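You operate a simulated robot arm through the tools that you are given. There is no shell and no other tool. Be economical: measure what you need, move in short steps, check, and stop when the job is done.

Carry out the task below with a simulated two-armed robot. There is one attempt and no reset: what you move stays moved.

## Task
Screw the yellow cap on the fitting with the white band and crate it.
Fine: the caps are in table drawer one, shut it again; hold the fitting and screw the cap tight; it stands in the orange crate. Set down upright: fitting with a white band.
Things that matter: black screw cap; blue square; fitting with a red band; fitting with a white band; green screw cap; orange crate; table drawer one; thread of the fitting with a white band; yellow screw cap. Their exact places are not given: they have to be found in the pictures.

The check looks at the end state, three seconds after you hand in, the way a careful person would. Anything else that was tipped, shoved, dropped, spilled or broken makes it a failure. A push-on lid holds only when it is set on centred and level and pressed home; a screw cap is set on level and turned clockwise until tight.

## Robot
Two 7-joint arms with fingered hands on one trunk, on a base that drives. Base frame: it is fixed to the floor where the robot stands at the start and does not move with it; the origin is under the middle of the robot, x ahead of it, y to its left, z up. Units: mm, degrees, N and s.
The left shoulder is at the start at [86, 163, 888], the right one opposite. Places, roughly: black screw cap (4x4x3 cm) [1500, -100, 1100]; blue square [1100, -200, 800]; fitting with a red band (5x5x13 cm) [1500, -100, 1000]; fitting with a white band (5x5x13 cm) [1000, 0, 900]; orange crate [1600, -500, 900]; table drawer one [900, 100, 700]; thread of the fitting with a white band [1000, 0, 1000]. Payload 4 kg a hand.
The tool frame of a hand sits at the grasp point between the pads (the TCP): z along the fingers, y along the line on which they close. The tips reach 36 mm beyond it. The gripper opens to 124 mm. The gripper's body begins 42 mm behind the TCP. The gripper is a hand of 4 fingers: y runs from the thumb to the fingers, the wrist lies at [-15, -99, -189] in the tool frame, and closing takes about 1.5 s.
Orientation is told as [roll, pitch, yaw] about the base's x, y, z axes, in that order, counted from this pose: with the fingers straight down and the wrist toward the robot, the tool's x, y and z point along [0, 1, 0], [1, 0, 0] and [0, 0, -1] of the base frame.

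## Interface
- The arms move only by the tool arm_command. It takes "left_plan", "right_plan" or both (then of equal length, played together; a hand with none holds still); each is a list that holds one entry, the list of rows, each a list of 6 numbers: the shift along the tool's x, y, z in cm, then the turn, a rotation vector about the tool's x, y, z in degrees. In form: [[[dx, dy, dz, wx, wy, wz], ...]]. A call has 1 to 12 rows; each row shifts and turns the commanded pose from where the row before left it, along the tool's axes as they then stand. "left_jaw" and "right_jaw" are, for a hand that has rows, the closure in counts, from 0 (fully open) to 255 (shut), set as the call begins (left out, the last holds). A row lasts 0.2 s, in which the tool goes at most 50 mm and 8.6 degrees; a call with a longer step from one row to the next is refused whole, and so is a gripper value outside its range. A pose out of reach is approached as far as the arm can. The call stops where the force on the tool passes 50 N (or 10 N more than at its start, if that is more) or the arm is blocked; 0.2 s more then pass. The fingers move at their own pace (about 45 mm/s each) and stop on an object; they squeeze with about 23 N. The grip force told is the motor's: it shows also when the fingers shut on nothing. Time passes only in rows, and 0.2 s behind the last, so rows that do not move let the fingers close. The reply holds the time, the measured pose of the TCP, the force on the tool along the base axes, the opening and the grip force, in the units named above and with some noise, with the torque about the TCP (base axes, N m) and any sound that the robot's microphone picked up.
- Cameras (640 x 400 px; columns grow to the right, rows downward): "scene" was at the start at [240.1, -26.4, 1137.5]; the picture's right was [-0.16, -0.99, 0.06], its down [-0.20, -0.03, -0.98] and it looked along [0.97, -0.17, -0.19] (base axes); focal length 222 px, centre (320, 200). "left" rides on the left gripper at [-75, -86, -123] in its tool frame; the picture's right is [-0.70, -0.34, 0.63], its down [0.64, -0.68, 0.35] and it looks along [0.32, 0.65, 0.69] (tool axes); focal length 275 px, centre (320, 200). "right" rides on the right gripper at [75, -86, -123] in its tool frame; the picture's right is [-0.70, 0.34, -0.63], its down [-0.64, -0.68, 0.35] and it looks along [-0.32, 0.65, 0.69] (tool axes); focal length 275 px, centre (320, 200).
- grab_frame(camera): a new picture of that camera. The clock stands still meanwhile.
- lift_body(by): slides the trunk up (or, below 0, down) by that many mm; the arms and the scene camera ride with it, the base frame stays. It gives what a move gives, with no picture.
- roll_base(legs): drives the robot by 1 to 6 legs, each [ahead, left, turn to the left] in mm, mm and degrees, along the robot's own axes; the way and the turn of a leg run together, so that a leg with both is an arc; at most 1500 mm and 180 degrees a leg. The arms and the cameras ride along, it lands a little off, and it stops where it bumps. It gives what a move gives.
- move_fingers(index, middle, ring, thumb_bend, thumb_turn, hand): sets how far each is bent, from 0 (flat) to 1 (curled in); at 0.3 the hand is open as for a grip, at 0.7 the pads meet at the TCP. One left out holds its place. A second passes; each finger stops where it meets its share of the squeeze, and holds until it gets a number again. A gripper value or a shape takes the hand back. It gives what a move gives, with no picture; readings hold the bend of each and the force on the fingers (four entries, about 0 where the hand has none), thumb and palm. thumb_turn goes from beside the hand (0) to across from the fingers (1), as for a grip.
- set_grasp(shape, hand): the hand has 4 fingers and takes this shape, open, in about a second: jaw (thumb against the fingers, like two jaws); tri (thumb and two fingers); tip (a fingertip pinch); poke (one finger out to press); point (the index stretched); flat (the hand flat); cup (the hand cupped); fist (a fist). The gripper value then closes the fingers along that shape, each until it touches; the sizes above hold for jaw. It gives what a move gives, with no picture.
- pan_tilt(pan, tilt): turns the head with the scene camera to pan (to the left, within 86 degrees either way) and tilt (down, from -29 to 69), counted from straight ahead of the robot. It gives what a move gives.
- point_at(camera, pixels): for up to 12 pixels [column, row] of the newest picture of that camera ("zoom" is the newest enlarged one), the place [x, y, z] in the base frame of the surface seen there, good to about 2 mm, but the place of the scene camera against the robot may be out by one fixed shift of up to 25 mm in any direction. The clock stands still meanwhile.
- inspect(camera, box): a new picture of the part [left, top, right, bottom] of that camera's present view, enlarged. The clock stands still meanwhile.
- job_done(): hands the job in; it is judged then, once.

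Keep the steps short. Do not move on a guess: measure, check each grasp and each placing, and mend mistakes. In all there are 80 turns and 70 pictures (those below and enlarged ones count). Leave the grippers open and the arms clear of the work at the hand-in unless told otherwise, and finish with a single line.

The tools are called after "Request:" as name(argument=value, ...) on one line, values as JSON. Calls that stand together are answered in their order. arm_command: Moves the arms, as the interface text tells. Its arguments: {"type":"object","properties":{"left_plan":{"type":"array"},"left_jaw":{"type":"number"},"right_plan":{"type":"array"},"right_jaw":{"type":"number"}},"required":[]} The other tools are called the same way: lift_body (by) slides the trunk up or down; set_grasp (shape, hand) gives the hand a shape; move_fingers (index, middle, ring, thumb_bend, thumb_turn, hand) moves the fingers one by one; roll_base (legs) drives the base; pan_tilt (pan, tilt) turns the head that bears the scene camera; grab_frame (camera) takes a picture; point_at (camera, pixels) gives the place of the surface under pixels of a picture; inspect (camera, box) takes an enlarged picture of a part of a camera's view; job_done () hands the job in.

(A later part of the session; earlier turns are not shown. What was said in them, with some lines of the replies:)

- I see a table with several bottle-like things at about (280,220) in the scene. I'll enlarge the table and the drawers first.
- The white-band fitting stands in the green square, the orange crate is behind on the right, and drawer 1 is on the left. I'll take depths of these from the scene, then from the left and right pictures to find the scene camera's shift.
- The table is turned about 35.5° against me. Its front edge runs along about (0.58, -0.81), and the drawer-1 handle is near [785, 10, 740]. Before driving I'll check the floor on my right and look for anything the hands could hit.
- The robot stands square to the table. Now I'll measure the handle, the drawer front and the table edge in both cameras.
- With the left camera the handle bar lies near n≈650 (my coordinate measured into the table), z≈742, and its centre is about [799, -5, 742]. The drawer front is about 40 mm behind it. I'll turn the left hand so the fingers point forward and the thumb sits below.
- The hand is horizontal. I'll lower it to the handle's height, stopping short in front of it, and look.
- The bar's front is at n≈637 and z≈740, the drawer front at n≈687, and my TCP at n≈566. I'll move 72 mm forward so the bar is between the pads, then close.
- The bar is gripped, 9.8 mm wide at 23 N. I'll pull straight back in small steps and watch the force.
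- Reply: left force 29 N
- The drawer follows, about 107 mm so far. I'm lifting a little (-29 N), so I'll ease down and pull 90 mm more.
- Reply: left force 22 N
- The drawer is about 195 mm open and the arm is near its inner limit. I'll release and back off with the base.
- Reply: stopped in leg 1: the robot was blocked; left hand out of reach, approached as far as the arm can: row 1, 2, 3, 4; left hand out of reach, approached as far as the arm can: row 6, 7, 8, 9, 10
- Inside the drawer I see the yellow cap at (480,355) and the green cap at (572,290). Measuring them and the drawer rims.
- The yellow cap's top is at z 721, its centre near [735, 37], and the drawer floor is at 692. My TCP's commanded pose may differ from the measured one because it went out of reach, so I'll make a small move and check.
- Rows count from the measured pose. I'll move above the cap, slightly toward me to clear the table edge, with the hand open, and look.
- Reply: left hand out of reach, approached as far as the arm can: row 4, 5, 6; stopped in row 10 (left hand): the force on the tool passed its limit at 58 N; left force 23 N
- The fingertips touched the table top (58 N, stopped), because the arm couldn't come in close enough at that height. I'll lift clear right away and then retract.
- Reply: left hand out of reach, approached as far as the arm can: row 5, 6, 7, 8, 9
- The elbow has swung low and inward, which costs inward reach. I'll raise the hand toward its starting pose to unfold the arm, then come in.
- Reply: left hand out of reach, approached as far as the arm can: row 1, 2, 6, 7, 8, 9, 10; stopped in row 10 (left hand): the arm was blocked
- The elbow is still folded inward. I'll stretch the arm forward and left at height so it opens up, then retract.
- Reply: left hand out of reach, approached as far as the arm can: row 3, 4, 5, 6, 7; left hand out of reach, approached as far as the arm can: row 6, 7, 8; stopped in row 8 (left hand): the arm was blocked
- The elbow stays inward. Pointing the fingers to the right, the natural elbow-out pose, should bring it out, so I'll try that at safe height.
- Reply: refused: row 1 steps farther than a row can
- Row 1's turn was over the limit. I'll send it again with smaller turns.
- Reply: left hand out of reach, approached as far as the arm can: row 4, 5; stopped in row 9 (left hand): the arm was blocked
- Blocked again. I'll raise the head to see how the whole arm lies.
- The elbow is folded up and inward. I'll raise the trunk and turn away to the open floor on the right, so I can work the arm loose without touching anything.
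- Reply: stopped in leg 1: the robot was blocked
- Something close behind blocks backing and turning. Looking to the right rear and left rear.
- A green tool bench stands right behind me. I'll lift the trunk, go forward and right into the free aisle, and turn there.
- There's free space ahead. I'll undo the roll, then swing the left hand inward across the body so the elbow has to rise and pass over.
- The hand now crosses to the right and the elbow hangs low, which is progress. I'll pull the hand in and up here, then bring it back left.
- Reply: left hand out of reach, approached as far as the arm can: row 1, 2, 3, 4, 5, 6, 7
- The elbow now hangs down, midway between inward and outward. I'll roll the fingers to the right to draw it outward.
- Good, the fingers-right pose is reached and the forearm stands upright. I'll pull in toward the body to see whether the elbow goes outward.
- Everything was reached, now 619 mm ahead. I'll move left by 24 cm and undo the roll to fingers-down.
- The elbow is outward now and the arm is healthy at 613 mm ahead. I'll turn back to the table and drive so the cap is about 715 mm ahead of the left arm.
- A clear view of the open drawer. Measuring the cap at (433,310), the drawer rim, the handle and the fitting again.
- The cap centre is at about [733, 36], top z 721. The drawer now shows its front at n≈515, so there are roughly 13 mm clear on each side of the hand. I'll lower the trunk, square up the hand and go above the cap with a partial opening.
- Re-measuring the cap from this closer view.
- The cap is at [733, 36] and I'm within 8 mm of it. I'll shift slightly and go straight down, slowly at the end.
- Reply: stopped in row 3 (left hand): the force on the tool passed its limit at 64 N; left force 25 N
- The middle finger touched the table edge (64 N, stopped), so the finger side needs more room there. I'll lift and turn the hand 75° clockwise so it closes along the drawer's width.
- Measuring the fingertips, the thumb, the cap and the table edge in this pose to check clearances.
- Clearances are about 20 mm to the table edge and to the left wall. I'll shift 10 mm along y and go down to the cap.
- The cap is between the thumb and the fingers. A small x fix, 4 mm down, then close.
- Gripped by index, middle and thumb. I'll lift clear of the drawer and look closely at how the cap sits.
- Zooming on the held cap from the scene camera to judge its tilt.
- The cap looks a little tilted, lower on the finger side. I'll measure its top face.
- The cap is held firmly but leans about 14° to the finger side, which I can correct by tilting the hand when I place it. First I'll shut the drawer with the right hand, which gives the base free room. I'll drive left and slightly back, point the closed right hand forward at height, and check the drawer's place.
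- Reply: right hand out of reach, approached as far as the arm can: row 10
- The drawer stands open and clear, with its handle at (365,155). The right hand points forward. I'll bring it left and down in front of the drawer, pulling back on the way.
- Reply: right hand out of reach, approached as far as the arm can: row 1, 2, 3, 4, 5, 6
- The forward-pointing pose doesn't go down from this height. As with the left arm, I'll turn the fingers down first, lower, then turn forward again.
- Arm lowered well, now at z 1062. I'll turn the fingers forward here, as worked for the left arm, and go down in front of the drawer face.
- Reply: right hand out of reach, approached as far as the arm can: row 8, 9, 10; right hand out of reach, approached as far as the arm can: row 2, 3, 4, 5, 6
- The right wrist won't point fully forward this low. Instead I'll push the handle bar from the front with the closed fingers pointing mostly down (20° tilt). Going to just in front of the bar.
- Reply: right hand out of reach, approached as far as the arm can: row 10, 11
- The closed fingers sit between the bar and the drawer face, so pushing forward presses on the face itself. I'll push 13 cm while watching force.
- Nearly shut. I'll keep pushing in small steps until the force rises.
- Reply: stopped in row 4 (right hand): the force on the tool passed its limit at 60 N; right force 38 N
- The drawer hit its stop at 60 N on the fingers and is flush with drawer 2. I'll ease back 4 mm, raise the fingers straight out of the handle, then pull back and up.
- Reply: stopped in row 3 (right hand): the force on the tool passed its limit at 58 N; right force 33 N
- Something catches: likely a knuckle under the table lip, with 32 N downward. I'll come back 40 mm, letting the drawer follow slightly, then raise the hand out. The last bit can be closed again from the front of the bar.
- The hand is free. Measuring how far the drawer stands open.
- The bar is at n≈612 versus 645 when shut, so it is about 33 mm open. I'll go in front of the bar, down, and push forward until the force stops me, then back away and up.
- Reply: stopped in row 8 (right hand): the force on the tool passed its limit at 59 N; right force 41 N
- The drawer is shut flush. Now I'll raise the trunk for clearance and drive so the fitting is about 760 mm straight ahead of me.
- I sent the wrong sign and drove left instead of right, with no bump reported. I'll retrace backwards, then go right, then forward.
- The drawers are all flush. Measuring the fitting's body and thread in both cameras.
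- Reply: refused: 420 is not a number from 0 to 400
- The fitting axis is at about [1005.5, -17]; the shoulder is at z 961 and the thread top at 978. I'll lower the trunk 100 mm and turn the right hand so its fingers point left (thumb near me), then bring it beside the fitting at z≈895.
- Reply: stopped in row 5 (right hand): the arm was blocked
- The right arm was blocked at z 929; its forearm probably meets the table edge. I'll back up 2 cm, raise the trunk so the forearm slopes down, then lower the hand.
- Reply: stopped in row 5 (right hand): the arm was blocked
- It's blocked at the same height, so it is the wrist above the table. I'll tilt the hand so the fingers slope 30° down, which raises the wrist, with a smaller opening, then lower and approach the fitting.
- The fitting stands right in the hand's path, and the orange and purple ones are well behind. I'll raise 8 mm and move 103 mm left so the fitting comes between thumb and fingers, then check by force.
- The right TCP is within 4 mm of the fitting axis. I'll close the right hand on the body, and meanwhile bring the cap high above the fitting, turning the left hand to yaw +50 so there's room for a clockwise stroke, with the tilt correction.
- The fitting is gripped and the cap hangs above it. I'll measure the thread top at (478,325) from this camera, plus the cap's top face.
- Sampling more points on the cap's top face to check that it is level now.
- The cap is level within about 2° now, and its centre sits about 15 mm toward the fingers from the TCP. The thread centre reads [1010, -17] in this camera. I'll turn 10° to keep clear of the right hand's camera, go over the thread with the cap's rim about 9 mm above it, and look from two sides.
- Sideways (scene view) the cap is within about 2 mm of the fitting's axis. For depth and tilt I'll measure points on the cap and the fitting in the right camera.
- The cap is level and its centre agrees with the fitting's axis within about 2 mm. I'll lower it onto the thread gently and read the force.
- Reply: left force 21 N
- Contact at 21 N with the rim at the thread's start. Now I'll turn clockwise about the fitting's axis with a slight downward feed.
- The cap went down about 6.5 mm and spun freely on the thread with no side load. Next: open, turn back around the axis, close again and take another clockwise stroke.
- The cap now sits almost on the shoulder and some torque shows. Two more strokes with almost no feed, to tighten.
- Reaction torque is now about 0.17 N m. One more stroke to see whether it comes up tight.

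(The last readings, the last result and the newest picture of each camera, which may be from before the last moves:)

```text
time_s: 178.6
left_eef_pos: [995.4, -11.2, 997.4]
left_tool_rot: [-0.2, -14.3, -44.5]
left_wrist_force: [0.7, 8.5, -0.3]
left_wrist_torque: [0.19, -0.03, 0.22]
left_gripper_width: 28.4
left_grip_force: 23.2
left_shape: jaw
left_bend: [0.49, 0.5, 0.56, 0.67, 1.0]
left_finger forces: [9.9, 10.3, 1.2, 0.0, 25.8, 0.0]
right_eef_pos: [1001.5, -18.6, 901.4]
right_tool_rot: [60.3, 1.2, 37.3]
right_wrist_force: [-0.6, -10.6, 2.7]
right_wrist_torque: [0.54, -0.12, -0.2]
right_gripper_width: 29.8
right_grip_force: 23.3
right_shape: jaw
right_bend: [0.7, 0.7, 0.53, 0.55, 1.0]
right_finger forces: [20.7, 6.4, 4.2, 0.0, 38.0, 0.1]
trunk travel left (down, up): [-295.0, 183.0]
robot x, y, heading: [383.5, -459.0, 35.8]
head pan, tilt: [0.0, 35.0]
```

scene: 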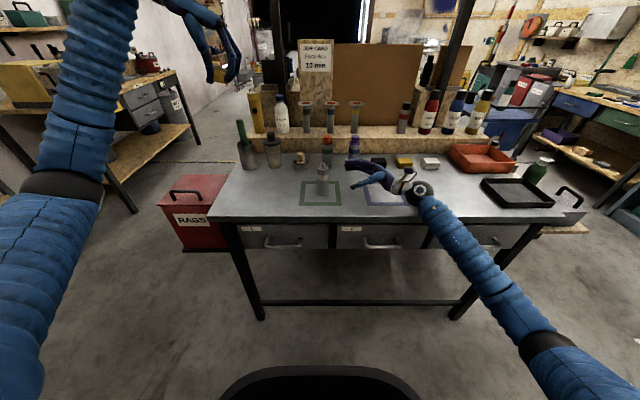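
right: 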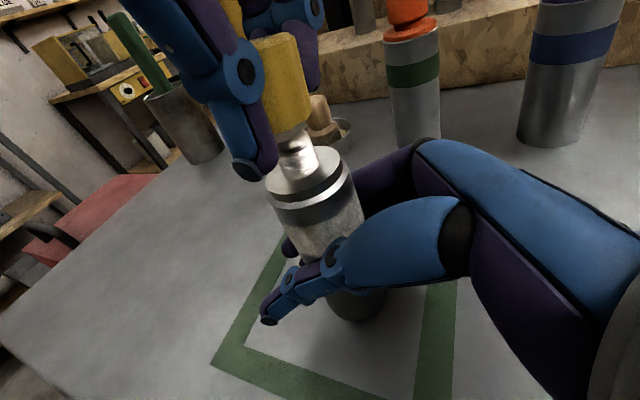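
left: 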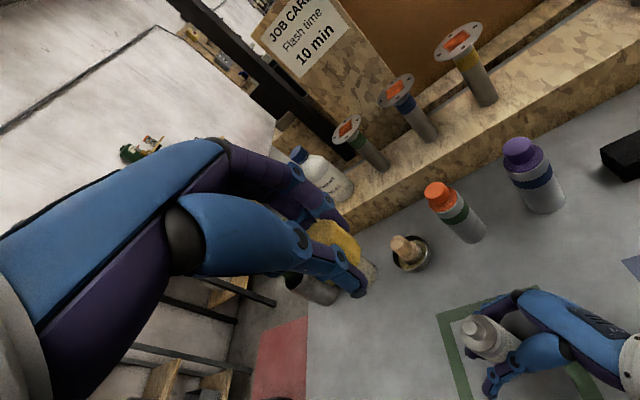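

Torque rises only at the end of each stroke, so it may not be fully tight. I'll run two more full strokes, read the half-way torque, then look closely at the gap under the cap.

Request:
arm_command(left_plan=[[[0, 0, 0, 0, 0, 0], [0, 0, 0, 0, 0, 0], [0, 0, 0, 0, 0, 0], [0, 0, 0, 0, 0, 0], [0, 0, 0, 0, 0, 0]]], left_jaw=95)

Request:
arm_command(left_plan=[[[-0.218, 0.031, 0.008, 0, 2.05, -8.2], [-0.218, 0.031, 0.008, 0, 2.05, -8.2], [-0.218, 0.031, 0.008, 0, 2.05, -8.2], [-0.218, 0.031, 0.008, 0, 2.05, -8.2], [-0.218, 0.031, 0.008, 0, 2.05, -8.2], [-0.218, 0.031, 0.008, 0, 2.05, -8.2], [-0.218, 0.031, 0.008, 0, 2.05, -8.2], [-0.218, 0.031, 0.008, 0, 2.05, -8.2], [-0.218, 0.031, 0.008, 0, 2.05, -8.2], [-0.218, 0.031, 0.008, 0, 2.05, -8.2]]])

Request:
arm_command(left_plan=[[[0, 0, 0, 0, 0, 0], [0, 0, 0, 0, 0, 0], [0, 0, 0, 0, 0, 0], [0, 0, 0, 0, 0, 0], [0, 0, 0, 0, 0, 0], [0, 0, 0, 0, 0, 0]]], left_jaw=255)

Request:
arm_command(left_plan=[[[0.22, 0, 0, 0, -2.05, 8.2], [0.22, 0, 0, 0, -2.05, 8.2], [0.22, 0, 0, 0, -2.05, 8.2], [0.22, 0, 0, 0, -2.05, 8.2], [0.22, 0, 0, 0, -2.05, 8.2], [0.22, 0, 0, 0, -2.05, 8.2], [0.22, 0, 0, 0, -2.05, 8.2], [0.22, 0, 0, 0, -2.05, 8.2], [0.22, 0, 0, 0, -2.05, 8.2], [0.22, 0, 0, 0, -2.05, 8.2]]])

Request:
arm_command(left_plan=[[[0, 0, 0, 0, 0, 0], [0, 0, 0, 0, 0, 0], [0, 0, 0, 0, 0, 0], [0, 0, 0, 0, 0, 0], [0, 0, 0, 0, 0, 0]]], left_jaw=95)

Request:
arm_command(left_plan=[[[-0.218, 0.031, 0.008, 0, 2.05, -8.2], [-0.218, 0.031, 0.008, 0, 2.05, -8.2], [-0.218, 0.031, 0.008, 0, 2.05, -8.2], [-0.218, 0.031, 0.008, 0, 2.05, -8.2], [-0.218, 0.031, 0.008, 0, 2.05, -8.2], [-0.218, 0.031, 0.008, 0, 2.05, -8.2], [-0.218, 0.031, 0.008, 0, 2.05, -8.2], [-0.218, 0.031, 0.008, 0, 2.05, -8.2], [-0.218, 0.031, 0.008, 0, 2.05, -8.2], [-0.218, 0.031, 0.008, 0, 2.05, -8.2]]])

Request:
arm_command(left_plan=[[[0, 0, 0, 0, 0, 0], [0, 0, 0, 0, 0, 0], [0, 0, 0, 0, 0, 0], [0, 0, 0, 0, 0, 0], [0, 0, 0, 0, 0, 0], [0, 0, 0, 0, 0, 0]]], left_jaw=255)

Request:
arm_command(left_plan=[[[0.22, 0, 0, 0, -2.05, 8.2], [0.22, 0, 0, 0, -2.05, 8.2], [0.22, 0, 0, 0, -2.05, 8.2], [0.22, 0, 0, 0, -2.05, 8.2], [0.22, 0, 0, 0, -2.05, 8.2]]])

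Request:
arm_command(left_plan=[[[0.22, 0, 0, 0, -2.05, 8.2], [0.22, 0, 0, 0, -2.05, 8.2], [0.22, 0, 0, 0, -2.05, 8.2], [0.22, 0, 0, 0, -2.05, 8.2]]])

Request:
inspect(camera="right", box=[200, 20, 400, 220])

Request:
point_at(camera="zoom", pixels=[[300, 200], [320, 280], [320, 320], [322, 335], [325, 345], [328, 352], [332, 362], [336, 375], [340, 390]])

```text
time_s: 179.8
left_eef_pos: [995.5, -11.6, 999.6]
left_tool_rot: [-0.2, -14.3, -44.5]
left_wrist_force: [0.2, -0.2, -0.9]
left_wrist_torque: [0.02, 0.03, -0.01]
left_gripper_width: 77.1
left_grip_force: 0.0
left_shape: jaw
left_bend: [0.37, 0.41, 0.39, 0.52, 0.99]
left_finger forces: [0.1, 0.0, 0.0, 0.0, 0.0, 0.0]
right_eef_pos: [1002.2, -19.1, 901.3]
right_tool_rot: [60.3, 1.1, 37.4]
right_wrist_force: [-1.1, -0.1, 3.7]
right_wrist_torque: [0.19, -0.02, 0.04]
right_gripper_width: 29.6
right_grip_force: 23.5
right_shape: jaw
right_bend: [0.7, 0.7, 0.53, 0.55, 1.0]
right_finger forces: [26.4, 5.7, 3.1, 0.0, 32.5, 0.0]
trunk travel left (down, up): [-295.0, 183.0]
robot x, y, heading: [386.3, -459.4, 35.7]
head pan, tilt: [0.0, 35.0]
```

```text
time_s: 182.0
left_eef_pos: [997.2, -31.7, 1000.9]
left_tool_rot: [-0.3, -13.7, 40.1]
left_wrist_force: [0.1, -0.2, -0.1]
left_wrist_torque: [-0.06, 0.02, -0.01]
left_gripper_width: 77.3
left_grip_force: 0.0
left_shape: jaw
left_bend: [0.37, 0.41, 0.39, 0.52, 0.99]
left_finger forces: [0.0, 0.0, 0.0, 0.0, 0.0, 0.0]
right_eef_pos: [1003.2, -18.5, 901.4]
right_tool_rot: [60.4, 1.1, 37.5]
right_wrist_force: [-0.8, -0.2, 2.9]
right_wrist_torque: [0.13, -0.04, -0.01]
right_gripper_width: 29.9
right_grip_force: 22.9
right_shape: jaw
right_bend: [0.7, 0.7, 0.54, 0.55, 1.0]
right_finger forces: [26.5, 5.1, 2.8, 0.0, 32.6, 0.0]
trunk travel left (down, up): [-295.0, 183.0]
robot x, y, heading: [385.7, -459.7, 35.8]
head pan, tilt: [0.0, 35.0]
```

```text
time_s: 183.4
left_eef_pos: [997.3, -31.4, 1000.7]
left_tool_rot: [-0.3, -13.8, 40.0]
left_wrist_force: [0.1, -0.3, -0.7]
left_wrist_torque: [0.04, -0.02, -0.01]
left_gripper_width: 32.1
left_grip_force: 23.2
left_shape: jaw
left_bend: [0.45, 0.49, 0.53, 0.67, 1.0]
left_finger forces: [14.3, 8.9, 0.0, 0.0, 22.6, 0.0]
right_eef_pos: [1002.3, -18.5, 903.4]
right_tool_rot: [60.3, 1.1, 37.4]
right_wrist_force: [-0.2, 0.6, 2.8]
right_wrist_torque: [0.11, 0.01, 0.02]
right_gripper_width: 29.7
right_grip_force: 22.9
right_shape: jaw
right_bend: [0.7, 0.7, 0.54, 0.55, 1.0]
right_finger forces: [26.4, 5.1, 2.9, 0.0, 32.6, 0.1]
trunk travel left (down, up): [-295.0, 183.0]
robot x, y, heading: [385.9, -460.6, 35.8]
head pan, tilt: [0.0, 35.0]
```

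```text
time_s: 185.6
left_eef_pos: [997.8, -10.9, 1000.1]
left_tool_rot: [-0.1, -14.5, -44.6]
left_wrist_force: [2.7, 10.1, -3.2]
left_wrist_torque: [0.3, -0.05, 0.25]
left_gripper_width: 31.2
left_grip_force: 22.8
left_shape: jaw
left_bend: [0.46, 0.49, 0.53, 0.67, 1.0]
left_finger forces: [12.1, 8.0, 0.0, 0.1, 27.3, 0.0]
right_eef_pos: [1002.7, -17.9, 901.9]
right_tool_rot: [60.3, 1.1, 37.4]
right_wrist_force: [-3.1, -11.0, 3.9]
right_wrist_torque: [0.62, -0.17, -0.21]
right_gripper_width: 29.7
right_grip_force: 23.3
right_shape: jaw
right_bend: [0.7, 0.7, 0.53, 0.55, 1.0]
right_finger forces: [20.1, 6.3, 4.8, 0.1, 39.5, 0.0]
trunk travel left (down, up): [-295.0, 183.0]
robot x, y, heading: [385.1, -456.4, 35.7]
head pan, tilt: [0.0, 35.0]
```

```text
time_s: 186.8
left_eef_pos: [996.0, -13.2, 1000.5]
left_tool_rot: [-0.2, -14.3, -44.5]
left_wrist_force: [0.4, 0.3, -0.7]
left_wrist_torque: [0.02, -0.01, -0.02]
left_gripper_width: 77.3
left_grip_force: 0.1
left_shape: jaw
left_bend: [0.37, 0.41, 0.39, 0.52, 0.99]
left_finger forces: [0.0, 0.0, 0.0, 0.0, 0.0, 0.0]
right_eef_pos: [1003.5, -18.2, 901.6]
right_tool_rot: [60.4, 1.2, 37.3]
right_wrist_force: [-0.3, 2.0, 1.2]
right_wrist_torque: [0.15, -0.04, 0.06]
right_gripper_width: 29.6
right_grip_force: 23.0
right_shape: jaw
right_bend: [0.7, 0.7, 0.54, 0.55, 1.0]
right_finger forces: [26.8, 5.1, 3.3, 0.1, 32.6, 0.2]
trunk travel left (down, up): [-295.0, 183.0]
robot x, y, heading: [380.9, -456.2, 35.8]
head pan, tilt: [0.0, 35.0]
```

```text
time_s: 189.0
left_eef_pos: [999.4, -31.2, 999.4]
left_tool_rot: [-0.3, -13.8, 40.3]
left_wrist_force: [-0.6, 0.2, -0.2]
left_wrist_torque: [-0.03, 0.02, 0.02]
left_gripper_width: 77.4
left_grip_force: 0.0
left_shape: jaw
left_bend: [0.37, 0.41, 0.39, 0.52, 0.99]
left_finger forces: [0.0, 0.0, 0.1, 0.1, 0.1, 0.0]
right_eef_pos: [1002.0, -18.8, 902.8]
right_tool_rot: [60.3, 1.1, 37.4]
right_wrist_force: [0.1, 0.9, 1.3]
right_wrist_torque: [0.11, -0.02, 0.04]
right_gripper_width: 29.6
right_grip_force: 23.0
right_shape: jaw
right_bend: [0.7, 0.7, 0.54, 0.55, 1.0]
right_finger forces: [26.7, 4.6, 2.9, 0.1, 32.6, 0.1]
trunk travel left (down, up): [-295.0, 183.0]
robot x, y, heading: [384.3, -459.6, 35.6]
head pan, tilt: [0.0, 35.0]
```

```text
time_s: 190.4
left_eef_pos: [997.6, -31.9, 1000.5]
left_tool_rot: [-0.2, -13.9, 40.1]
left_wrist_force: [-0.5, 0.1, -0.6]
left_wrist_torque: [0.05, 0.0, 0.03]
left_gripper_width: 30.7
left_grip_force: 23.1
left_shape: jaw
left_bend: [0.48, 0.51, 0.56, 0.66, 1.0]
left_finger forces: [13.3, 8.8, 0.0, 0.1, 22.3, 0.0]
right_eef_pos: [1001.8, -18.8, 902.0]
right_tool_rot: [60.3, 1.0, 37.4]
right_wrist_force: [0.3, 1.4, 1.2]
right_wrist_torque: [0.08, -0.01, 0.01]
right_gripper_width: 29.8
right_grip_force: 23.1
right_shape: jaw
right_bend: [0.7, 0.7, 0.54, 0.55, 1.0]
right_finger forces: [27.0, 4.5, 3.0, 0.0, 32.6, 0.0]
trunk travel left (down, up): [-295.0, 183.0]
robot x, y, heading: [382.9, -459.6, 35.8]
head pan, tilt: [0.0, 35.0]
```

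```text
time_s: 191.6
left_eef_pos: [994.8, -22.0, 999.2]
left_tool_rot: [-0.4, -14.0, -2.4]
left_wrist_force: [-0.1, 3.2, 1.5]
left_wrist_torque: [0.15, -0.1, 0.22]
left_gripper_width: 30.6
left_grip_force: 22.9
left_shape: jaw
left_bend: [0.48, 0.51, 0.56, 0.66, 1.0]
left_finger forces: [13.1, 10.3, 0.0, 0.1, 23.2, 0.0]
right_eef_pos: [1002.6, -17.5, 901.3]
right_tool_rot: [60.2, 1.1, 37.3]
right_wrist_force: [0.1, -3.8, 0.7]
right_wrist_torque: [0.3, -0.03, -0.17]
right_gripper_width: 29.8
right_grip_force: 23.2
right_shape: jaw
right_bend: [0.7, 0.7, 0.54, 0.55, 1.0]
right_finger forces: [23.8, 4.6, 3.4, 0.0, 34.3, 0.0]
trunk travel left (down, up): [-295.0, 183.0]
robot x, y, heading: [385.7, -459.1, 35.8]
head pan, tilt: [0.0, 35.0]
```

```text
time_s: 192.6
left_eef_pos: [995.1, -13.1, 998.5]
left_tool_rot: [-0.3, -14.3, -36.1]
left_wrist_force: [3.0, 8.6, -0.4]
left_wrist_torque: [0.26, -0.1, 0.23]
left_gripper_width: 29.7
left_grip_force: 22.9
left_shape: jaw
left_bend: [0.48, 0.51, 0.56, 0.66, 1.0]
left_finger forces: [12.2, 11.3, 0.1, 0.0, 23.8, 0.0]
right_eef_pos: [1002.7, -17.6, 902.9]
right_tool_rot: [60.4, 1.1, 37.3]
right_wrist_force: [-3.3, -9.0, 0.9]
right_wrist_torque: [0.52, -0.15, -0.19]
right_gripper_width: 29.7
right_grip_force: 23.0
right_shape: jaw
right_bend: [0.7, 0.7, 0.54, 0.55, 1.0]
right_finger forces: [20.8, 4.8, 4.6, 0.0, 37.9, 0.0]
trunk travel left (down, up): [-295.0, 183.0]
robot x, y, heading: [384.4, -459.3, 35.8]
head pan, tilt: [0.0, 35.0]
```

```text
2.00 times, centred on (300, 120) of right
```

zoom: 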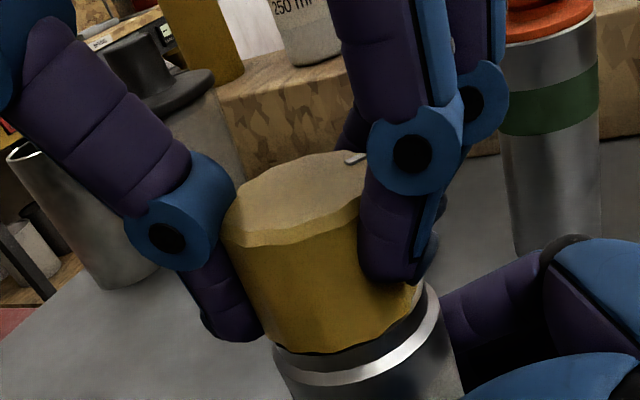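

```text
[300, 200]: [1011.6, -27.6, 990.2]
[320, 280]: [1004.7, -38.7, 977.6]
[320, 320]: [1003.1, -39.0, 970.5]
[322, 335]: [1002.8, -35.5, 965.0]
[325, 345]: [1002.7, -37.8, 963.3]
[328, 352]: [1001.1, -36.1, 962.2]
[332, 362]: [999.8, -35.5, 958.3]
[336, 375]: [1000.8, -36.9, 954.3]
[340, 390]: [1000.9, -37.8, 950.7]
```

Torque now rises right away and plateaus at about 0.23 N m, and the cap's bottom sits at z≈962 on the shoulder (961), so it is seated tight. I'll release the left hand, raise and pull it away, lift the fitting with the trunk, and drive right to the crate.

Request:
arm_command(left_plan=[[[0, 0, 0, 0, 0, 0], [0, 0, 0, 0, 0, 0], [0, 0, 0, 0, 0, 0], [0, 0, 0, 0, 0, 0], [0, 0, 0, 0, 0, 0], [0, 0.48, -1.94, 0, 0, 0], [0, 0.97, -3.88, 0, 0, 0], [0, 0.97, -3.88, 0, 0, 0], [0, 0.97, -3.88, 0, 0, 0], [0, -4, -1, 0, 0, 0], [0, -4, -1, 0, 0, 0], [0, -4, -1, 0, 0, 0]]], left_jaw=40)

Request:
lift_body(by=130)

Request:
roll_base(legs=[[0, -719, 0], [100, 0, 0]])

Request:
grab_frame(camera="right")

```text
time_s: 195.2
left_eef_pos: [893.9, 61.6, 1136.4]
left_tool_rot: [-0.3, -14.2, -36.0]
left_wrist_force: [-0.2, -0.3, -0.5]
left_wrist_torque: [-0.01, -0.03, -0.04]
left_gripper_width: 104.4
left_grip_force: 0.2
left_shape: jaw
left_bend: [0.31, 0.34, 0.33, 0.03, 0.98]
left_finger forces: [0.0, 0.0, 0.1, 0.1, 0.0, 0.0]
right_eef_pos: [1003.8, -17.9, 901.1]
right_tool_rot: [60.2, 1.0, 37.4]
right_wrist_force: [1.1, 0.3, 1.8]
right_wrist_torque: [0.09, -0.01, -0.03]
right_gripper_width: 29.6
right_grip_force: 23.1
right_shape: jaw
right_bend: [0.7, 0.7, 0.55, 0.55, 1.0]
right_finger forces: [26.7, 4.0, 3.0, 0.0, 32.7, 0.1]
trunk travel left (down, up): [-295.0, 183.0]
robot x, y, heading: [383.3, -460.6, 35.7]
head pan, tilt: [0.0, 35.0]
```

```text
time_s: 196.8
left_eef_pos: [896.8, 61.2, 1266.8]
left_tool_rot: [-0.3, -14.2, -36.1]
left_wrist_force: [-1.5, 0.4, 0.1]
left_wrist_torque: [0.01, 0.01, -0.01]
left_gripper_width: 104.3
left_grip_force: 0.0
left_shape: jaw
left_bend: [0.31, 0.34, 0.33, 0.03, 0.98]
left_finger forces: [0.1, 0.1, 0.0, 0.0, 0.0, 0.1]
right_eef_pos: [1001.4, -17.7, 1030.4]
right_tool_rot: [60.3, 1.3, 37.4]
right_wrist_force: [0.1, -0.5, -2.8]
right_wrist_torque: [0.03, 0.04, -0.05]
right_gripper_width: 29.5
right_grip_force: 23.3
right_shape: jaw
right_bend: [0.7, 0.7, 0.55, 0.55, 1.0]
right_finger forces: [27.1, 3.6, 2.8, 0.0, 32.8, 0.0]
trunk travel left (down, up): [-425.0, 53.0]
robot x, y, heading: [382.0, -457.8, 35.8]
head pan, tilt: [0.0, 35.0]
```

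```text
time_s: 201.4
left_eef_pos: [1377.0, -421.2, 1266.9]
left_tool_rot: [-0.4, -14.3, -34.1]
left_wrist_force: [-0.4, 0.1, -1.0]
left_wrist_torque: [-0.02, -0.02, -0.02]
left_gripper_width: 104.5
left_grip_force: 0.2
left_shape: jaw
left_bend: [0.31, 0.34, 0.33, 0.03, 0.98]
left_finger forces: [0.0, 0.0, 0.0, 0.0, 0.1, 0.0]
right_eef_pos: [1485.9, -498.3, 1029.3]
right_tool_rot: [60.3, 1.2, 39.2]
right_wrist_force: [0.0, 0.1, -3.1]
right_wrist_torque: [0.02, 0.05, 0.0]
right_gripper_width: 29.7
right_grip_force: 23.4
right_shape: jaw
right_bend: [0.7, 0.7, 0.55, 0.55, 1.0]
right_finger forces: [27.1, 3.8, 2.8, 0.0, 32.7, 0.0]
trunk travel left (down, up): [-425.0, 53.0]
robot x, y, heading: [878.0, -956.6, 37.3]
head pan, tilt: [0.0, 35.0]
```

```text
1 pictures are left
```

right: 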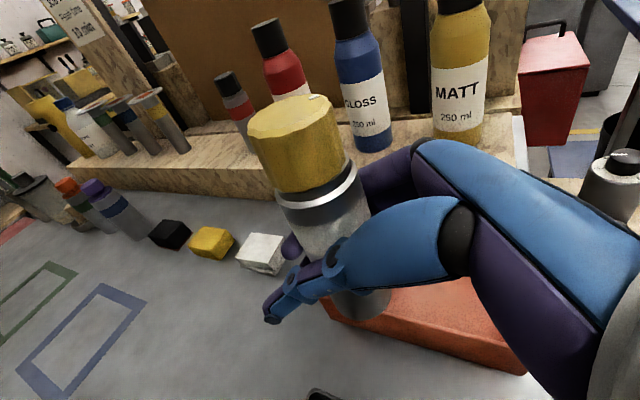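

The capped fitting is held over the crate's front. I'll measure the crate's walls and floor in this picture, without a new one.

Request:
point_at(camera="right", pixels=[[325, 305], [345, 322], [400, 300], [420, 330], [470, 345], [522, 372], [500, 320], [450, 300], [465, 290], [395, 315], [430, 300], [480, 310]])

```text
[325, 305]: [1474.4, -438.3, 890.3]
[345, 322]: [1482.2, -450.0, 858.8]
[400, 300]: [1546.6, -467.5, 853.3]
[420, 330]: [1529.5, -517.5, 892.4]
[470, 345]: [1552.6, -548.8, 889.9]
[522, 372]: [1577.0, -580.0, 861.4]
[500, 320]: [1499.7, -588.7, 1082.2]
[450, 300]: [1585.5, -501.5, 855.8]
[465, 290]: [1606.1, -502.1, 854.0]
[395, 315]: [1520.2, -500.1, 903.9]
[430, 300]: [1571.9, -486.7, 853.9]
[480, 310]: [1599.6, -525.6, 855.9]
```

The crate spans n 949–1114 and u 1225–1390, with its floor at z 854 and rim at 904. I'll move the fitting 101 mm forward and 47 mm right to its middle, then lower with the trunk to about 11 mm above the floor.

Request:
arm_command(right_plan=[[[-0.47, 2.02, -0.81, 0, 0, 0], [-0.47, 2.02, -0.81, 0, 0, 0], [-0.47, 2.02, -0.81, 0, 0, 0], [-0.47, 2.02, -0.81, 0, 0, 0], [-0.47, 2.02, -0.81, 0, 0, 0]]])

Request:
lift_body(by=-60)

```text
time_s: 202.6
left_eef_pos: [1375.9, -421.7, 1267.3]
left_tool_rot: [-0.3, -14.3, -34.1]
left_wrist_force: [0.3, 0.6, -0.4]
left_wrist_torque: [0.0, 0.01, 0.01]
left_gripper_width: 104.4
left_grip_force: 0.0
left_shape: jaw
left_bend: [0.31, 0.34, 0.33, 0.03, 0.98]
left_finger forces: [0.0, 0.1, 0.0, 0.0, 0.0, 0.1]
right_eef_pos: [1593.2, -470.6, 1027.7]
right_tool_rot: [60.2, 1.1, 39.3]
right_wrist_force: [0.6, -1.5, -3.8]
right_wrist_torque: [0.03, 0.01, 0.01]
right_gripper_width: 29.6
right_grip_force: 23.2
right_shape: jaw
right_bend: [0.7, 0.7, 0.55, 0.55, 1.0]
right_finger forces: [26.9, 3.6, 2.9, 0.1, 32.5, 0.1]
trunk travel left (down, up): [-425.0, 53.0]
robot x, y, heading: [876.6, -960.0, 37.5]
head pan, tilt: [0.0, 35.0]
```

```text
time_s: 203.6
left_eef_pos: [1376.2, -423.5, 1209.2]
left_tool_rot: [-0.2, -14.4, -34.1]
left_wrist_force: [0.4, -0.1, -0.1]
left_wrist_torque: [0.0, 0.0, -0.01]
left_gripper_width: 104.5
left_grip_force: 0.1
left_shape: jaw
left_bend: [0.31, 0.34, 0.33, 0.03, 0.98]
left_finger forces: [0.1, 0.0, 0.0, 0.1, 0.0, 0.1]
right_eef_pos: [1592.4, -469.6, 969.4]
right_tool_rot: [60.3, 1.1, 39.2]
right_wrist_force: [0.0, 0.2, -2.8]
right_wrist_torque: [-0.01, 0.05, 0.03]
right_gripper_width: 29.8
right_grip_force: 23.6
right_shape: jaw
right_bend: [0.7, 0.7, 0.55, 0.55, 1.0]
right_finger forces: [26.9, 3.6, 2.7, 0.0, 32.6, 0.0]
trunk travel left (down, up): [-365.0, 113.0]
robot x, y, heading: [881.7, -960.4, 37.8]
head pan, tilt: [0.0, 35.0]
```

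TCP is over the crate's middle (n 1026, u 1305). I'll lower 52 mm by trunk, then the last millimetres by arm, watching the force.

Request:
lift_body(by=-52)

Request:
arm_command(right_plan=[[[-0.26, 0, 0.15, 0, 0, 0], [-0.26, 0, 0.15, 0, 0, 0], [-0.26, 0, 0.15, 0, 0, 0], [0, 0, 0, 0, 0, 0]]])

```text
time_s: 204.5
left_eef_pos: [1376.9, -422.8, 1157.0]
left_tool_rot: [-0.2, -14.3, -34.2]
left_wrist_force: [0.1, 0.1, 1.1]
left_wrist_torque: [0.03, -0.02, 0.01]
left_gripper_width: 104.4
left_grip_force: 0.0
left_shape: jaw
left_bend: [0.31, 0.34, 0.33, 0.03, 0.98]
left_finger forces: [0.0, 0.0, 0.0, 0.0, 0.0, 0.0]
right_eef_pos: [1592.7, -470.9, 917.7]
right_tool_rot: [60.2, 1.0, 39.2]
right_wrist_force: [-0.7, 0.1, -3.1]
right_wrist_torque: [-0.03, 0.02, -0.01]
right_gripper_width: 29.5
right_grip_force: 23.5
right_shape: jaw
right_bend: [0.7, 0.7, 0.55, 0.55, 1.0]
right_finger forces: [26.9, 3.6, 2.8, 0.0, 32.6, 0.1]
trunk travel left (down, up): [-313.0, 165.0]
robot x, y, heading: [878.0, -957.3, 37.9]
head pan, tilt: [0.0, 35.0]
```

```text
time_s: 205.5
left_eef_pos: [1376.3, -421.5, 1156.7]
left_tool_rot: [-0.4, -14.3, -34.1]
left_wrist_force: [0.6, -0.2, 1.0]
left_wrist_torque: [-0.02, 0.0, 0.02]
left_gripper_width: 104.4
left_grip_force: 0.0
left_shape: jaw
left_bend: [0.31, 0.34, 0.33, 0.03, 0.98]
left_finger forces: [0.0, 0.1, 0.0, 0.1, 0.0, 0.0]
right_eef_pos: [1592.1, -469.7, 907.2]
right_tool_rot: [60.3, 1.0, 39.2]
right_wrist_force: [0.7, 0.0, -2.8]
right_wrist_torque: [0.0, 0.07, -0.01]
right_gripper_width: 29.6
right_grip_force: 23.4
right_shape: jaw
right_bend: [0.7, 0.7, 0.55, 0.55, 1.0]
right_finger forces: [26.9, 3.7, 2.8, 0.0, 32.6, 0.0]
trunk travel left (down, up): [-313.0, 165.0]
robot x, y, heading: [882.1, -959.4, 37.6]
head pan, tilt: [0.0, 35.0]
```

Still carrying its weight (-2.8 N), so not yet down. 1 mm steps further.

Request:
arm_command(right_plan=[[[-0.1, 0, 0.058, 0, 0, 0], [-0.1, 0, 0.058, 0, 0, 0], [0, 0, 0, 0, 0, 0]]])

Request:
arm_command(right_plan=[[[-0.1, 0, 0.058, 0, 0, 0], [-0.05, 0, 0.03, 0, 0, 0], [0, 0, 0, 0, 0, 0]]])

```text
time_s: 206.3
left_eef_pos: [1377.1, -422.1, 1155.5]
left_tool_rot: [-0.3, -14.4, -34.0]
left_wrist_force: [0.1, 0.0, -0.2]
left_wrist_torque: [0.01, 0.0, 0.01]
left_gripper_width: 104.6
left_grip_force: 0.0
left_shape: jaw
left_bend: [0.31, 0.34, 0.33, 0.03, 0.98]
left_finger forces: [0.1, 0.0, 0.1, 0.1, 0.1, 0.0]
right_eef_pos: [1591.1, -470.5, 905.9]
right_tool_rot: [60.2, 1.1, 39.2]
right_wrist_force: [0.4, 0.7, 2.7]
right_wrist_torque: [0.11, -0.06, -0.01]
right_gripper_width: 29.7
right_grip_force: 22.8
right_shape: jaw
right_bend: [0.7, 0.7, 0.55, 0.55, 1.0]
right_finger forces: [26.4, 4.0, 3.5, 0.0, 32.4, 0.0]
trunk travel left (down, up): [-313.0, 165.0]
robot x, y, heading: [876.6, -958.0, 37.8]
head pan, tilt: [0.0, 35.0]
```

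```text
time_s: 207.1
left_eef_pos: [1375.3, -423.4, 1157.2]
left_tool_rot: [-0.2, -14.3, -34.1]
left_wrist_force: [-0.5, 0.2, 0.4]
left_wrist_torque: [0.0, -0.01, -0.03]
left_gripper_width: 104.5
left_grip_force: 0.1
left_shape: jaw
left_bend: [0.31, 0.34, 0.33, 0.03, 0.98]
left_finger forces: [0.1, 0.0, 0.0, 0.0, 0.0, 0.1]
right_eef_pos: [1592.1, -471.1, 906.1]
right_tool_rot: [60.3, 1.0, 39.2]
right_wrist_force: [-0.2, 0.7, 10.9]
right_wrist_torque: [0.29, -0.1, 0.02]
right_gripper_width: 29.7
right_grip_force: 22.8
right_shape: jaw
right_bend: [0.7, 0.7, 0.55, 0.55, 1.0]
right_finger forces: [25.9, 5.1, 4.2, 0.1, 33.1, 0.0]
trunk travel left (down, up): [-313.0, 165.0]
robot x, y, heading: [882.0, -959.5, 37.6]
head pan, tilt: [0.0, 35.0]
5 turns are left
```

The fitting stands on the crate floor (+11 N). I'll open the right hand and withdraw along the fingers' own direction, then up and clear.

Request:
arm_command(right_plan=[[[0.1, 0, -0.05, 0, 0, 0], [0, 0, 0, 0, 0, 0], [0, 0, 0, 0, 0, 0], [0, 0, 0, 0, 0, 0], [0, 0, 0, 0, 0, 0], [0, 0, 0, 0, 0, 0]]], right_jaw=95)

Request:
arm_command(right_plan=[[[0, 0, -1, 0, 0, 0], [0, 0, -2, 0, 0, 0], [0, 0, -2, 0, 0, 0], [0, 0, -3, 0, 0, 0], [0, 0, -3, 0, 0, 0], [0, 0, -3, 0, 0, 0], [3, 0, -2, 0, 0, 0], [3, 0, -2, 0, 0, 0], [3, 0, -2, 0, 0, 0]]])

Request:
pan_tilt(pan=-5, tilt=30)

Request:
grab_frame(camera="scene")

```text
time_s: 208.5
left_eef_pos: [1375.8, -422.7, 1156.4]
left_tool_rot: [-0.3, -14.3, -34.1]
left_wrist_force: [0.5, -0.3, -0.5]
left_wrist_torque: [-0.01, 0.0, -0.02]
left_gripper_width: 104.8
left_grip_force: 0.0
left_shape: jaw
left_bend: [0.31, 0.34, 0.33, 0.03, 0.98]
left_finger forces: [0.1, 0.1, 0.0, 0.0, 0.0, 0.0]
right_eef_pos: [1592.4, -470.6, 905.1]
right_tool_rot: [60.3, 1.1, 39.1]
right_wrist_force: [-0.1, 0.1, 0.7]
right_wrist_torque: [-0.02, -0.04, 0.0]
right_gripper_width: 77.7
right_grip_force: 0.1
right_shape: jaw
right_bend: [0.37, 0.41, 0.39, 0.52, 0.99]
right_finger forces: [0.0, 0.0, 0.0, 0.0, 0.1, 0.1]
trunk travel left (down, up): [-313.0, 165.0]
robot x, y, heading: [880.3, -962.7, 37.5]
head pan, tilt: [0.0, 35.0]
```

```text
time_s: 210.5
left_eef_pos: [1375.7, -422.9, 1157.0]
left_tool_rot: [-0.2, -14.3, -34.1]
left_wrist_force: [0.0, 0.2, -1.2]
left_wrist_torque: [0.0, -0.02, -0.01]
left_gripper_width: 104.1
left_grip_force: 0.1
left_shape: jaw
left_bend: [0.31, 0.34, 0.33, 0.03, 0.98]
left_finger forces: [0.0, 0.0, 0.0, 0.0, 0.0, 0.0]
right_eef_pos: [1677.5, -565.9, 1080.6]
right_tool_rot: [60.2, 1.0, 39.2]
right_wrist_force: [-0.5, 0.3, 0.1]
right_wrist_torque: [-0.04, -0.01, 0.0]
right_gripper_width: 77.3
right_grip_force: 0.1
right_shape: jaw
right_bend: [0.37, 0.41, 0.39, 0.52, 0.99]
right_finger forces: [0.0, 0.0, 0.0, 0.0, 0.0, 0.0]
trunk travel left (down, up): [-313.0, 165.0]
robot x, y, heading: [877.8, -955.4, 37.6]
head pan, tilt: [0.0, 35.0]
```

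```text
time_s: 211.2
left_eef_pos: [1377.1, -423.7, 1155.9]
left_tool_rot: [-0.2, -14.4, -34.1]
left_wrist_force: [-0.2, -1.0, -0.4]
left_wrist_torque: [0.04, -0.02, 0.01]
left_gripper_width: 104.6
left_grip_force: 0.0
left_shape: jaw
left_bend: [0.31, 0.34, 0.33, 0.03, 0.98]
left_finger forces: [0.1, 0.0, 0.1, 0.0, 0.0, 0.0]
right_eef_pos: [1678.3, -565.5, 1079.8]
right_tool_rot: [60.4, 1.0, 39.2]
right_wrist_force: [0.6, 0.0, -0.1]
right_wrist_torque: [0.03, -0.01, 0.03]
right_gripper_width: 77.3
right_grip_force: 0.0
right_shape: jaw
right_bend: [0.37, 0.41, 0.39, 0.52, 0.99]
right_finger forces: [0.0, 0.0, 0.0, 0.0, 0.0, 0.1]
trunk travel left (down, up): [-313.0, 165.0]
robot x, y, heading: [880.8, -958.9, 37.7]
head pan, tilt: [-5.0, 30.0]
```

```text
0 pictures are left
4 turns are left
```

scene: 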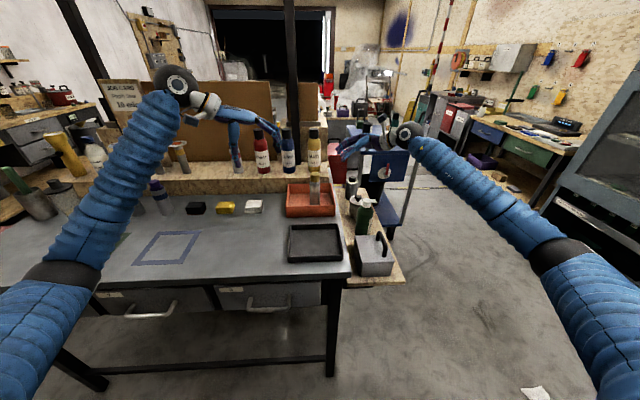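

The capped fitting stands upright in the orange crate at (313,190), with everything else in place. I'll raise the arms, open both hands fully and back off.

Request:
lift_body(by=140)

Request:
arm_command(left_plan=[[[0, 0, 0, 0, 0, 0], [0, 0, 0, 0, 0, 0], [0, 0, 0, 0, 0, 0], [0, 0, 0, 0, 0, 0]]], right_plan=[[[0, 0, 0, 0, 0, 0], [0, 0, 0, 0, 0, 0], [0, 0, 0, 0, 0, 0], [0, 0, 0, 0, 0, 0]]], left_jaw=0, right_jaw=0)

Request:
roll_base(legs=[[-150, 0, 0]])

```text
time_s: 212.9
left_eef_pos: [1375.3, -422.3, 1296.0]
left_tool_rot: [-0.3, -14.3, -34.0]
left_wrist_force: [0.2, -0.3, 0.0]
left_wrist_torque: [-0.01, 0.01, -0.02]
left_gripper_width: 104.3
left_grip_force: 0.0
left_shape: jaw
left_bend: [0.31, 0.34, 0.33, 0.03, 0.98]
left_finger forces: [0.0, 0.0, 0.0, 0.0, 0.0, 0.0]
right_eef_pos: [1675.8, -567.2, 1221.5]
right_tool_rot: [60.2, 1.1, 39.1]
right_wrist_force: [0.4, -0.7, 0.0]
right_wrist_torque: [0.01, -0.02, -0.01]
right_gripper_width: 77.6
right_grip_force: 0.0
right_shape: jaw
right_bend: [0.37, 0.41, 0.39, 0.52, 0.99]
right_finger forces: [0.0, 0.0, 0.1, 0.0, 0.0, 0.0]
trunk travel left (down, up): [-453.0, 25.0]
robot x, y, heading: [881.4, -960.0, 37.8]
head pan, tilt: [-5.0, 30.0]
```

```text
time_s: 213.9
left_eef_pos: [1376.0, -423.3, 1296.0]
left_tool_rot: [-0.2, -14.3, -34.1]
left_wrist_force: [0.2, 0.2, -0.4]
left_wrist_torque: [0.01, 0.02, -0.01]
left_gripper_width: 123.5
left_grip_force: 0.1
left_shape: jaw
left_bend: [0.3, 0.3, 0.3, 0.3, 0.98]
left_finger forces: [0.0, 0.1, 0.0, 0.1, 0.1, 0.0]
right_eef_pos: [1676.6, -568.5, 1221.3]
right_tool_rot: [60.3, 1.1, 39.2]
right_wrist_force: [0.0, -0.3, 0.0]
right_wrist_torque: [0.02, -0.01, -0.04]
right_gripper_width: 123.8
right_grip_force: 0.2
right_shape: jaw
right_bend: [0.3, 0.3, 0.3, 0.3, 0.98]
right_finger forces: [0.0, 0.0, 0.0, 0.1, 0.0, 0.0]
trunk travel left (down, up): [-453.0, 25.0]
robot x, y, heading: [883.2, -957.0, 37.7]
head pan, tilt: [-5.0, 30.0]
```

```text
time_s: 215.2
left_eef_pos: [1258.4, -516.4, 1296.2]
left_tool_rot: [-0.2, -14.3, -34.4]
left_wrist_force: [-0.2, -0.2, 0.5]
left_wrist_torque: [0.03, -0.03, 0.01]
left_gripper_width: 123.7
left_grip_force: 0.1
left_shape: jaw
left_bend: [0.3, 0.3, 0.3, 0.3, 0.98]
left_finger forces: [0.1, 0.0, 0.0, 0.0, 0.0, 0.1]
right_eef_pos: [1557.6, -662.6, 1222.1]
right_tool_rot: [60.3, 1.2, 39.0]
right_wrist_force: [-0.4, 0.8, 0.2]
right_wrist_torque: [-0.01, -0.01, -0.03]
right_gripper_width: 123.7
right_grip_force: 0.0
right_shape: jaw
right_bend: [0.3, 0.3, 0.3, 0.3, 0.98]
right_finger forces: [0.0, 0.0, 0.0, 0.1, 0.0, 0.1]
trunk travel left (down, up): [-453.0, 25.0]
robot x, y, heading: [765.7, -1046.9, 37.7]
head pan, tilt: [-5.0, 30.0]
3 turns are left
```

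Both hands are open and clear, so I'm handing in.

Request:
job_done()

```text
The job is handed in.
```

The white-band fitting has the yellow cap screwed tight and stands upright in the orange crate; drawer one is shut again, and both hands are open and clear.
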